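You operate a simulated robot arm through the tools that you are given. There is no shell and no other tool. Be economical: measure what you need, move in short steps, check, and stop when the job is done.

You are at the controls of a simulated robot arm. One attempt, no reset.

## Task
Fetch the blue wipe pad and set it on the blue panel.

The check looks at the end state, three seconds after you hand in, the way a careful person would. Anything else that was tipped, shoved, dropped, spilled or broken makes it a failure.

## Robot
A 6-joint arm with a two-finger parallel gripper, fixed in place. Base frame: the origin is at the foot of the arm, x ahead of it, y to its left, z up; the work surface is at about z = -2. Lengths are in mm, angles in degrees, forces in N, time in s.
With the tool pointing down near the work surface it reaches from about 180 to 460 mm from the base axis. Its first joint turns from -70.0 to 70.0 degrees. Payload 1.9 kg.
The TCP is the grasp point between the finger pads, 23 mm short of the fingertips. In the tool frame z runs along the fingers and y along their closing line. The gripper opens to 94 mm. The fingers are 38 mm wide and 10 mm thick; the gripper's body (54 by 96 mm) begins 39 mm behind the TCP.
Orientation is that of the tool frame in the base frame, as a unit quaternion [w, x, y, z]. With the fingers straight down and closing along the base's y, the tool's x points along the base's -x, its y along +y and its z along -z.

## Interface
- The arm moves only by the tool send_rows. Its argument "deltas" is a list of rows, each an object of numbers (a shift or turn left out is 0, a gripper value left out holds the last): "tx", "ty", "tz": the shift along the tool's x, y, z in mm; "ax", "ay", "az": the turn, a rotation vector about the tool's x, y, z in degrees; "gripper": the finger opening in mm, from 0 to 94. In form: [{"tx": .., "ty": .., "tz": .., "ax": .., "ay": .., "az": .., "gripper": ..}, ...]. A call has 1 to 20 rows; each row shifts and turns the commanded pose from where the row before left it, along the tool's axes as they then stand. Rows are played at 5 a second. More than 50 mm and 8.6 degrees between two rows, or a gripper value outside its range, and nothing of the call is played. A pose out of reach is approached as far as the arm can. The call stops where the force on the tool passes 40 N (or 10 N more than at its start, if that is more) or the arm is blocked; 0.2 s more then pass. Each finger travels about 108 mm/s and halts on what it meets, pressing with about 45 N; the grip force reading is that of the motor and also rises with nothing between the fingers. The clock runs only during rows and for 0.2 s after the last one: add rows that do not move to give the fingers time. The reply holds the time, the measured pose of the TCP, the force on the tool along the base axes, the opening and the grip force, in the units named above and with some noise.
- Cameras (640 x 400 px; columns grow to the right, rows downward): "scene" is fixed at [35, 295.3, 453]; the picture's right is [-0.90, -0.44, 0.00], its down [-0.21, 0.42, -0.88] and it looks along [0.39, -0.79, -0.47] (base axes); focal length 336 px, centre (320, 200). "wrist" rides on the gripper at [86, 16, -75] in the tool frame; the picture's right is [-0.18, 0.98, 0.00], its down [-0.58, -0.11, -0.81] and it looks along [-0.79, -0.15, 0.59] (tool axes); focal length 243 px, centre (320, 200). There is no depth. A picture from a camera that has moved, and an enlarged one, comes with that camera's place and axes in the base frame and with its lens. The place of the scene camera against the robot may be out by one fixed shift of up to 25 mm in any direction.
- camera(camera): a new picture of that camera. It takes no simulated time.
- inspect(camera, box): a new picture of the part [left, top, right, bottom] of that camera's present view, enlarged. It takes no simulated time.
- sign_off(): hands the job in; it is judged then, once.

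Work in short steps. Places have to be worked out from the pictures, the camera data and where the tool is seen: move nearer, look again, correct. Check each grasp and each placing, and mend what went wrong. You have 90 turns and 42 pictures in all, those below and enlarged ones among them. Open the gripper and draw the arm clear of the work before you hand the job in, unless the task says otherwise; then end with one line.

The tools are called after "Emit:" as a command line: name --argument value ..., lists and objects as JSON in quotes. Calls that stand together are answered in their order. send_rows: Moves the arm, as the interface text tells. Its arguments: {"type":"object","properties":{"deltas":{"type":"array"}},"required":["deltas"]} The other tools are called the same way: camera (camera) takes a picture; inspect (camera, box) takes an enlarged picture of a part of a camera's view; sign_off () hands the job in.

At the start:

```text
t: 0.0
ee_pos: [302.6, -224.8, 231.7]
tool_rot: [0.001, 0.0, 1.0, 0.0]
force: [0.0, -0.5, 0.4]
finger_gap: 94.1
finger_force: 0.0
```

scene: 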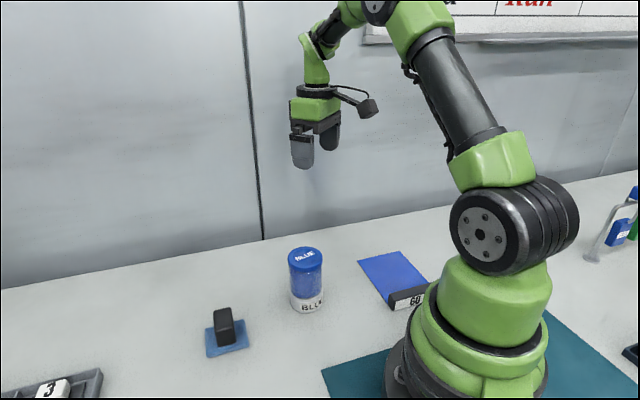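
wrist: 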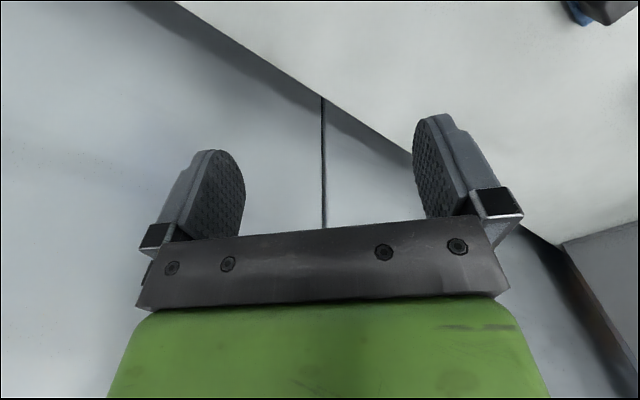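

I'll start with enlarged views of the pad and of the panel area.

Emit:
inspect --camera "scene" --box '[180, 280, 280, 370]'

Emit:
inspect --camera "scene" --box '[340, 230, 460, 330]'

```text
4.44 times, centred on (230, 325) of scene
camera zoom: at [35.0, 295.3, 453.0], right [-0.9, -0.44, 0.0], down [-0.21, 0.42, -0.88], along [0.39, -0.79, -0.47], focal length 1492 px, centre (720, -356)
```

zoom: 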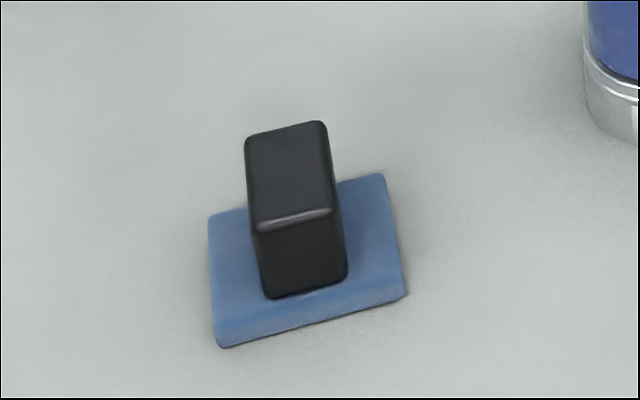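

```text
4.00 times, centred on (400, 280) of scene
camera zoom: at [35.0, 295.3, 453.0], right [-0.9, -0.44, 0.0], down [-0.21, 0.42, -0.88], along [0.39, -0.79, -0.47], focal length 1343 px, centre (0, -120)
```

zoom: 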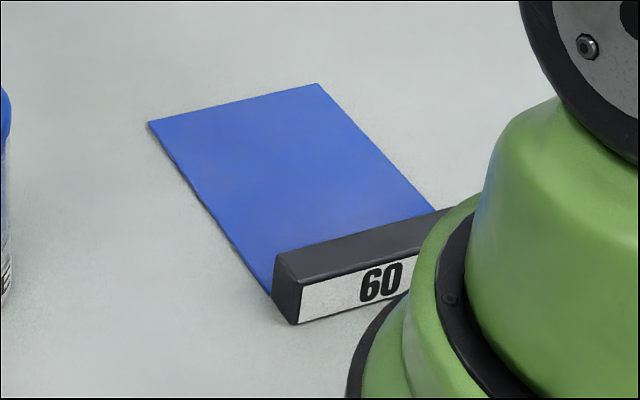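

The pad's handle is about 27 mm wide, centred near (337, 25), with its top near z = 42 and turned about 45°. The panel is also turned about 45°, centred near (137, -250). I'll go above the pad, high up, and turn the gripper to match.

Emit:
send_rows --deltas '[{"tx": -3.4, "ty": 25, "tz": 3}, {"tx": -3.4, "ty": 25, "tz": 3}, {"tx": -3.4, "ty": 25, "tz": 3}, {"tx": -3.4, "ty": 25, "tz": 3}, {"tx": -3.4, "ty": 25, "tz": 3}, {"tx": -3.4, "ty": 25, "tz": 3}, {"tx": -3.4, "ty": 25, "tz": 3}, {"tx": -3.4, "ty": 25, "tz": 3}, {"tx": -3.4, "ty": 25, "tz": 3}, {"tx": -3.4, "ty": 25, "tz": 3}, {"az": 7.5}, {"az": 7.5}, {"az": 7.5}, {"az": 7.5}, {"az": 7.5}, {"az": 7.5}, {}, {}]'

```text
t: 3.8
ee_pos: [336.2, 26.2, 201.7]
tool_rot: [0.0, 0.382, 0.924, 0.0]
force: [-0.8, 0.1, 0.0]
finger_gap: 93.9
finger_force: 0.0
```

Above the pad with the yaw as planned; I'll check with both cameras.

Emit:
camera --camera "wrist"

Emit:
camera --camera "scene"

```text
37 pictures are left
camera wrist: at [285.9, 97.6, 276.6], right [0.83, 0.56, 0.0], down [0.33, -0.49, 0.81], along [0.46, -0.67, -0.59], focal length 243 px, centre (320, 200)
```

wrist: 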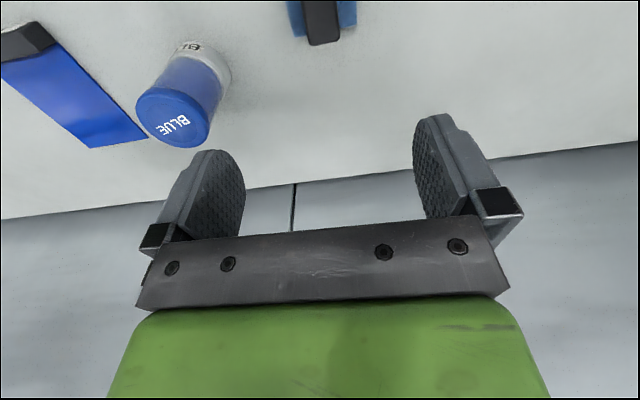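

```text
36 pictures are left
```

scene: 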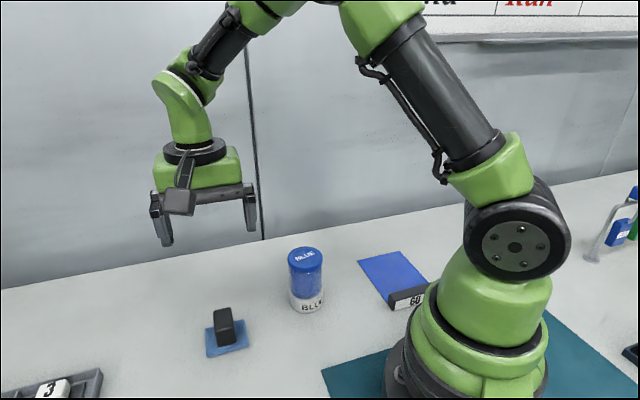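

The wrist view puts the pad roughly 20 mm off the scene estimate, towards (-x, +y). I'll back off along tool x so the whole pad comes into the wrist view.

Emit:
send_rows --deltas '[{"tx": 30, "tz": 15}, {"tx": 30, "tz": 15}, {"tx": 20}, {}, {}]'

Emit:
camera --camera "wrist"

```text
t: 5.0
ee_pos: [277.9, 82.1, 171.2]
tool_rot: [0.0, 0.383, 0.924, 0.0]
force: [-0.2, 0.1, -0.9]
finger_gap: 93.6
finger_force: 0.0
```

```text
35 pictures are left
camera wrist: at [228.5, 154.4, 245.8], right [0.82, 0.57, 0.0], down [0.33, -0.49, 0.81], along [0.46, -0.67, -0.59], focal length 243 px, centre (320, 200)
```

wrist: 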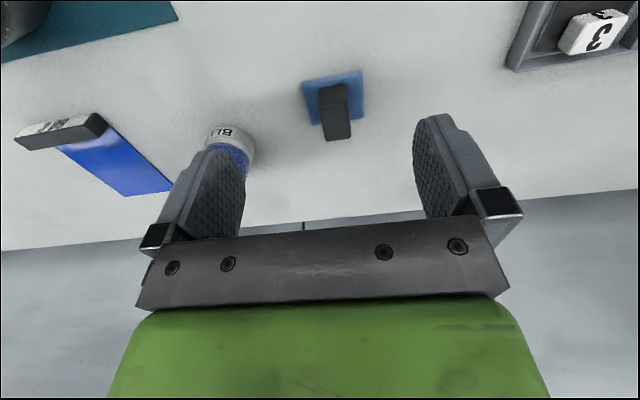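

Emit:
inspect --camera "wrist" --box '[280, 55, 390, 155]'

Emit:
inspect --camera "wrist" --box '[0, 95, 190, 215]'

```text
4.00 times, centred on (335, 105) of wrist
camera zoom: at [228.5, 154.4, 245.8], right [0.82, 0.57, 0.0], down [0.33, -0.49, 0.81], along [0.46, -0.67, -0.59], focal length 970 px, centre (260, 580)
```

zoom: 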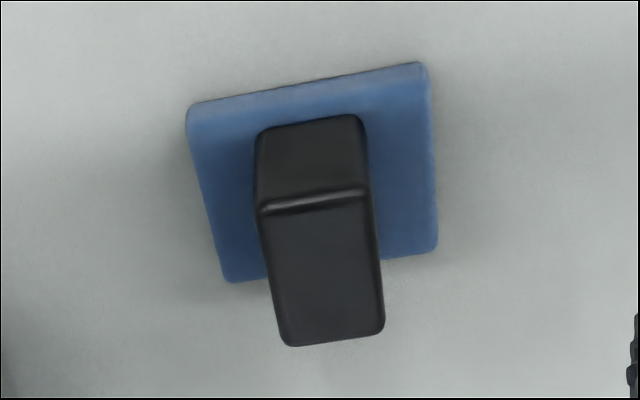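

```text
3.33 times, centred on (95, 155) of wrist
camera zoom: at [228.5, 154.4, 245.8], right [0.82, 0.57, 0.0], down [0.33, -0.49, 0.81], along [0.46, -0.67, -0.59], focal length 809 px, centre (1070, 350)
```

zoom: 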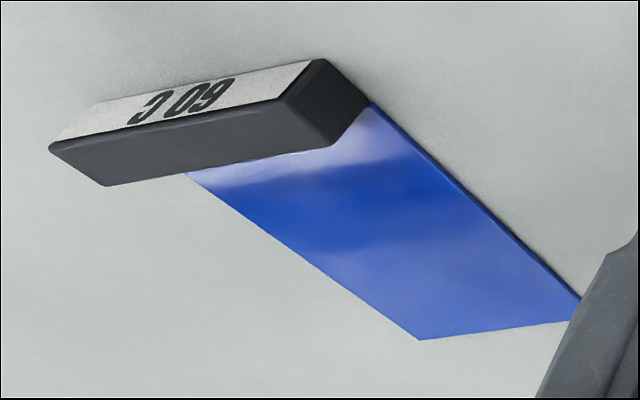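

The wrist fix puts the handle centre at about (325.5, 40.5), consistent in both top and base. I'll go over it and descend partway, with the fingers straddling it.

Emit:
send_rows --deltas '[{"tx": -21, "ty": 1.4}, {"tx": -21, "ty": 1.4}, {"tx": -21, "ty": 1.4}, {"tz": 25}, {"tz": 25}, {"tz": 25}, {"tz": 20}, {"tz": 10}, {}, {}]'

Emit:
camera --camera "scene"

Emit:
camera --camera "wrist"

```text
t: 7.2
ee_pos: [327.8, 39.1, 66.6]
tool_rot: [0.0, 0.383, 0.924, 0.0]
force: [0.1, 0.6, 0.6]
finger_gap: 93.9
finger_force: 0.0
```

```text
32 pictures are left
```

scene: 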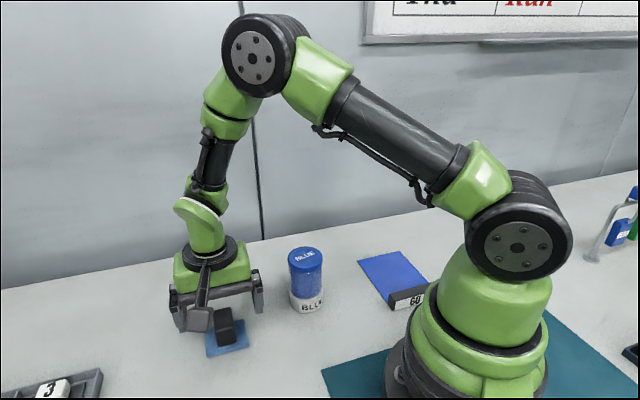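

```text
31 pictures are left
camera wrist: at [277.6, 112.2, 141.0], right [0.82, 0.57, 0.0], down [0.33, -0.49, 0.81], along [0.46, -0.66, -0.59], focal length 243 px, centre (320, 200)
```

wrist: 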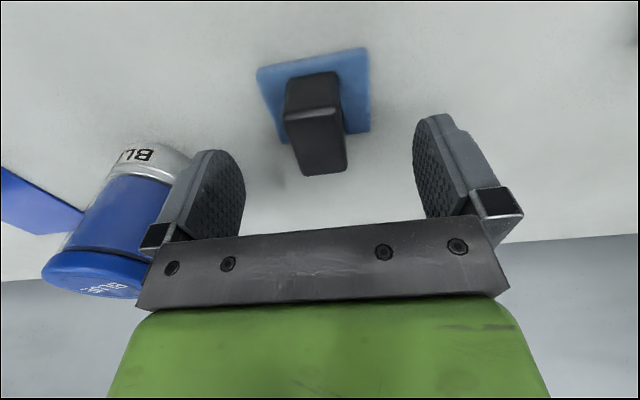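

The handle centre reads (327, 39.6) and the TCP is at (327.8, 39.1), so it is well aligned. I'll descend 30 mm and close.

Emit:
send_rows --deltas '[{"tz": 10}, {"tz": 10}, {"tz": 10}, {}, {"gripper": 60}, {"gripper": 35}, {"gripper": 15}, {"gripper": 15}, {"gripper": 15}, {"gripper": 15}]'

Emit:
camera --camera "wrist"

```text
t: 9.4
ee_pos: [326.0, 39.2, 35.7]
tool_rot: [0.0, 0.383, 0.924, 0.001]
force: [-0.2, 0.6, 0.6]
finger_gap: 27.0
finger_force: 44.7
```

```text
30 pictures are left
camera wrist: at [276.3, 111.6, 111.5], right [0.82, 0.57, 0.0], down [0.33, -0.49, 0.81], along [0.46, -0.66, -0.59], focal length 243 px, centre (320, 200)
```

wrist: 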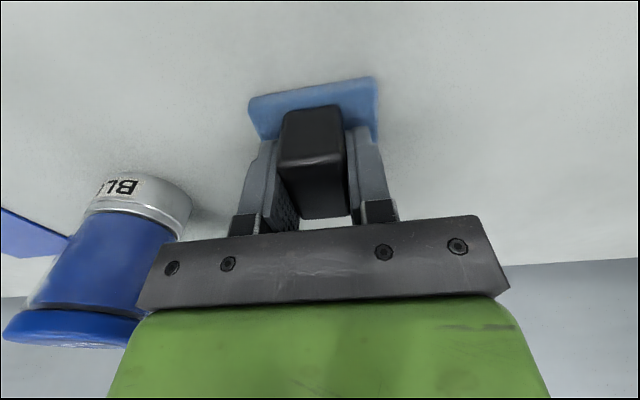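

The grip holds at 27 mm, the handle's width. I'll lift slowly and check that the pad comes along.

Emit:
send_rows --deltas '[{"tz": -10}, {"tz": -20}, {"tz": -25}, {"tz": -30}, {"tz": -30}, {"tz": -30}, {"tz": -30}, {"tz": -10}, {}, {}]'

Emit:
camera --camera "scene"

```text
t: 11.6
ee_pos: [326.5, 40.2, 220.4]
tool_rot: [0.002, 0.382, 0.924, 0.001]
force: [-0.5, -0.2, -1.2]
finger_gap: 27.4
finger_force: 44.9
```

```text
29 pictures are left
```

scene: 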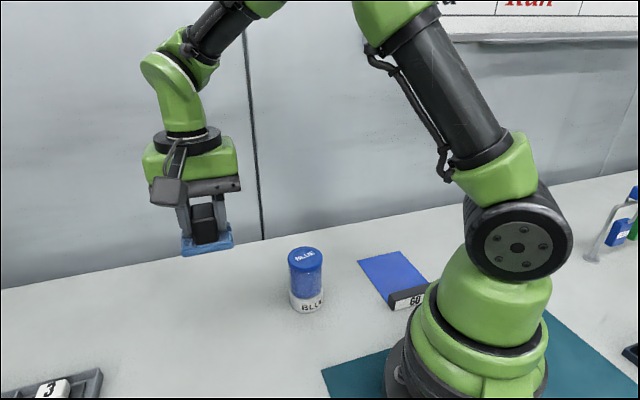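

The pad is held level. I'll carry it around the bottle with a detour to x = 320, then towards the panel.

Emit:
send_rows --deltas '[{"tx": -16.5, "ty": -17.3}, {"tx": -16.5, "ty": -17.3}, {"tx": -16.5, "ty": -17.3}, {"tx": -16.5, "ty": -17.3}, {"tx": -16.5, "ty": -17.3}, {"tx": -16.5, "ty": -17.3}, {"tx": -16.5, "ty": -17.3}, {"tx": -16.5, "ty": -17.3}, {"tx": -16.5, "ty": -17.3}, {"tx": -16.5, "ty": -17.3}, {"tx": 14.8, "ty": -19.2}, {"tx": 14.8, "ty": -19.2}, {"tx": 14.8, "ty": -19.2}, {"tx": 14.8, "ty": -19.2}, {"tx": 14.8, "ty": -19.2}, {}, {}]'

Emit:
camera --camera "wrist"

```text
t: 15.2
ee_pos: [201.2, -212.9, 219.9]
tool_rot: [0.001, 0.382, 0.924, 0.001]
force: [-0.3, 0.2, -0.1]
finger_gap: 27.4
finger_force: 45.1
```

```text
28 pictures are left
camera wrist: at [150.7, -141.8, 295.1], right [0.82, 0.57, 0.0], down [0.33, -0.49, 0.81], along [0.46, -0.66, -0.59], focal length 243 px, centre (320, 200)
```

wrist: 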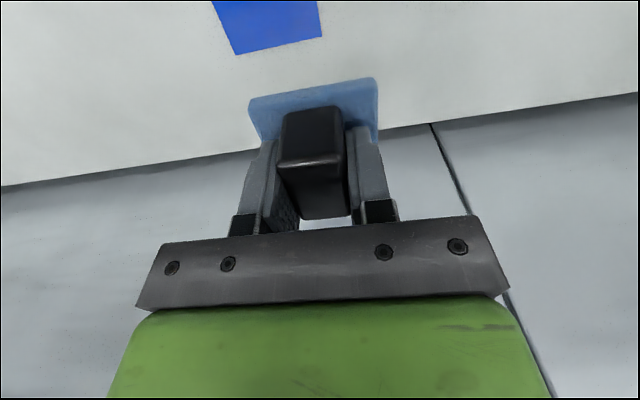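

The panel's far edge runs from (212, -228) to (143, -300), and the label is at the near end about 120 mm away. My placing target is about (136, -223). I'll move there and come down to z ≈ 80.

Emit:
send_rows --deltas '[{"tx": 13, "ty": -17.7}, {"tx": 13, "ty": -17.7}, {"tx": 13, "ty": -17.8}, {}, {"tz": 25}, {"tz": 25}, {"tz": 25}, {"tz": 25}, {"tz": 25}, {"tz": 15}, {}, {}]'

Emit:
camera --camera "wrist"

Emit:
camera --camera "scene"

```text
t: 17.8
ee_pos: [133.8, -224.9, 80.9]
tool_rot: [0.0, 0.383, 0.924, 0.001]
force: [-0.5, -0.2, -1.1]
finger_gap: 27.0
finger_force: 44.7
```

```text
27 pictures are left
camera wrist: at [84.3, -152.3, 155.8], right [0.82, 0.57, 0.0], down [0.33, -0.49, 0.81], along [0.46, -0.67, -0.59], focal length 243 px, centre (320, 200)
```

wrist: 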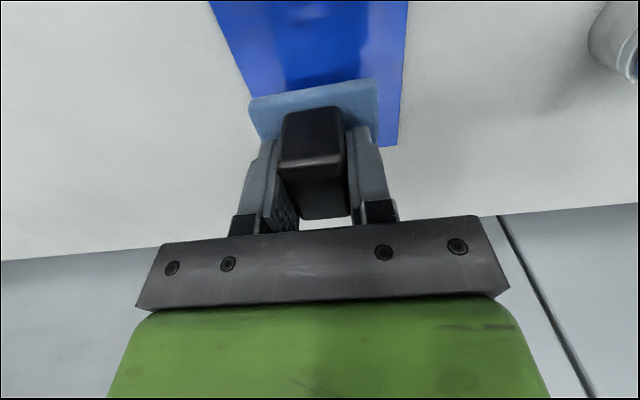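

```text
26 pictures are left
```

scene: 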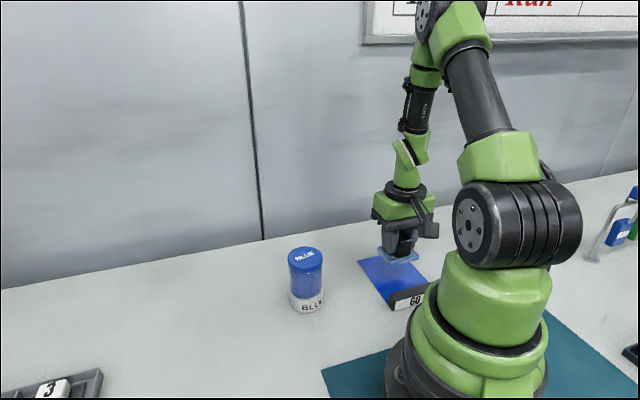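

Laterally centred on the panel to within 2 mm. I'll descend slowly to just about contact.

Emit:
send_rows --deltas '[{"tz": 15}, {"tz": 15}, {"tz": 8}, {"tz": 3}, {}, {}]'

Emit:
camera --camera "wrist"

```text
t: 19.2
ee_pos: [135.5, -225.3, 39.0]
tool_rot: [0.0, 0.382, 0.924, 0.001]
force: [-0.6, -0.6, -0.4]
finger_gap: 27.1
finger_force: 45.2
```

```text
25 pictures are left
camera wrist: at [85.3, -152.4, 114.9], right [0.82, 0.57, 0.0], down [0.33, -0.49, 0.81], along [0.46, -0.66, -0.59], focal length 243 px, centre (320, 200)
```

wrist: 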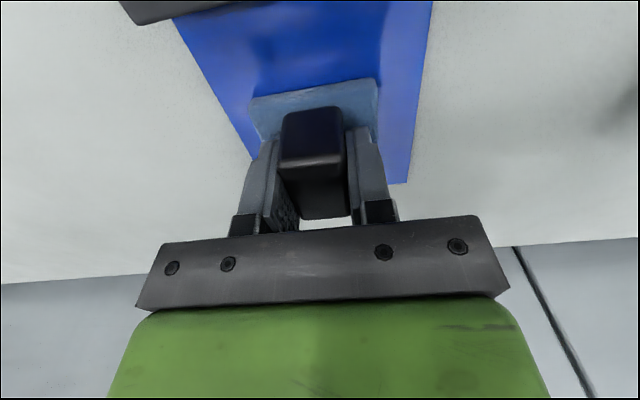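

Still about 2-3 mm above contact. I'll nudge 2 mm along tool y and lower in 1 mm steps.

Emit:
send_rows --deltas '[{"ty": 2}, {"tz": 1}, {"tz": 1}, {}, {}]'

```text
t: 20.1
ee_pos: [137.4, -222.2, 38.6]
tool_rot: [0.001, 0.382, 0.924, 0.0]
force: [-0.8, 1.3, 12.3]
finger_gap: 27.2
finger_force: 44.9
stopped in row 4: the force on the tool passed its limit (the readings are from after the stop); the commanded pose is now the measured one
```

Contact felt, so the pad is on the panel. I'll open the fingers.

Emit:
send_rows --deltas '[{"gripper": 32}, {"gripper": 45}, {"gripper": 70}, {"gripper": 80}, {}, {}]'

Emit:
camera --camera "wrist"

```text
t: 21.5
ee_pos: [137.6, -224.0, 37.9]
tool_rot: [0.001, 0.383, 0.924, 0.001]
force: [-0.1, -0.5, -0.3]
finger_gap: 80.4
finger_force: 0.0
```

```text
24 pictures are left
camera wrist: at [87.1, -151.0, 113.9], right [0.83, 0.56, 0.0], down [0.33, -0.49, 0.81], along [0.46, -0.67, -0.59], focal length 243 px, centre (320, 200)
```

wrist: 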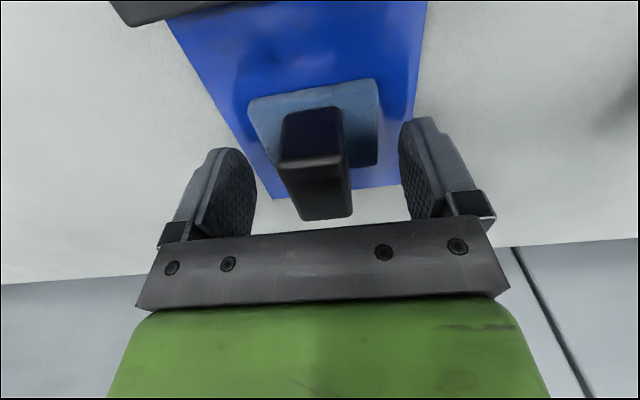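

Released cleanly. I'll rise straight up, then move back off to the side and check.

Emit:
send_rows --deltas '[{"tz": -10}, {"tz": -20}, {"tz": -30}, {"tz": -30}, {"tz": -30}, {"tz": -30}, {"tz": -30}, {"tx": -20, "ty": 20}, {"tx": -20, "ty": 20}, {"tx": -20, "ty": 20}, {"tx": -20, "ty": 20}, {"tx": -20, "ty": 20}, {}, {}]'

Emit:
inspect --camera "scene" --box '[280, 210, 460, 330]'

Emit:
camera --camera "scene"

```text
t: 24.5
ee_pos: [279.0, -222.9, 218.1]
tool_rot: [0.001, 0.382, 0.924, 0.0]
force: [-0.1, 0.5, -0.8]
finger_gap: 79.8
finger_force: 0.1
```

```text
3.33 times, centred on (370, 270) of scene
camera zoom: at [35.0, 295.3, 453.0], right [-0.9, -0.44, 0.0], down [-0.21, 0.42, -0.88], along [0.39, -0.79, -0.47], focal length 1119 px, centre (153, -33)
```

zoom: 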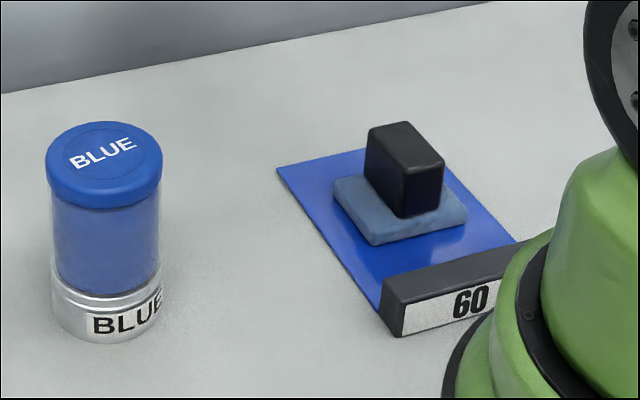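

```text
22 pictures are left
```

scene: 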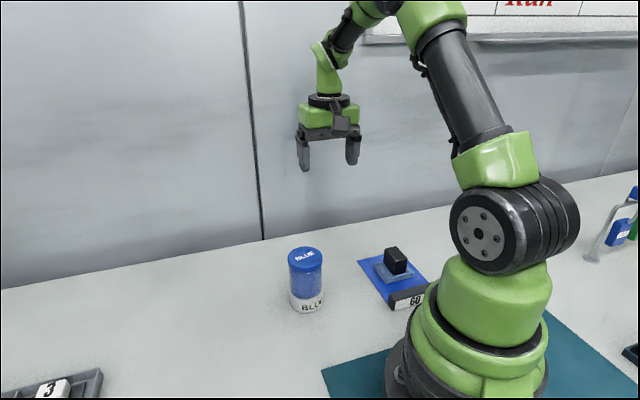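

The pad sits flat and centred on the blue panel. I'll look at the objects at the right edge to rule out a lookalike.

Emit:
inspect --camera "scene" --box '[560, 170, 640, 270]'

```text
4.00 times, centred on (600, 220) of scene
camera zoom: at [35.0, 295.3, 453.0], right [-0.9, -0.44, 0.0], down [-0.21, 0.42, -0.88], along [0.39, -0.79, -0.47], focal length 1343 px, centre (-800, 120)
```

zoom: 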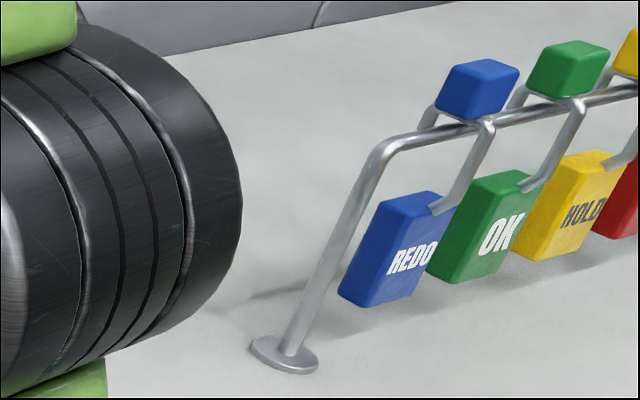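

Those are just hanging tags, so there is no other pad or panel in play. The pad is placed, the gripper is open and the arm is clear, so I'm handing in.

Emit:
sign_off

```text
The job is handed in.
```

The blue wipe pad is sitting flat and roughly centred on the blue panel; nothing else was touched, the gripper is open and the arm is clear.
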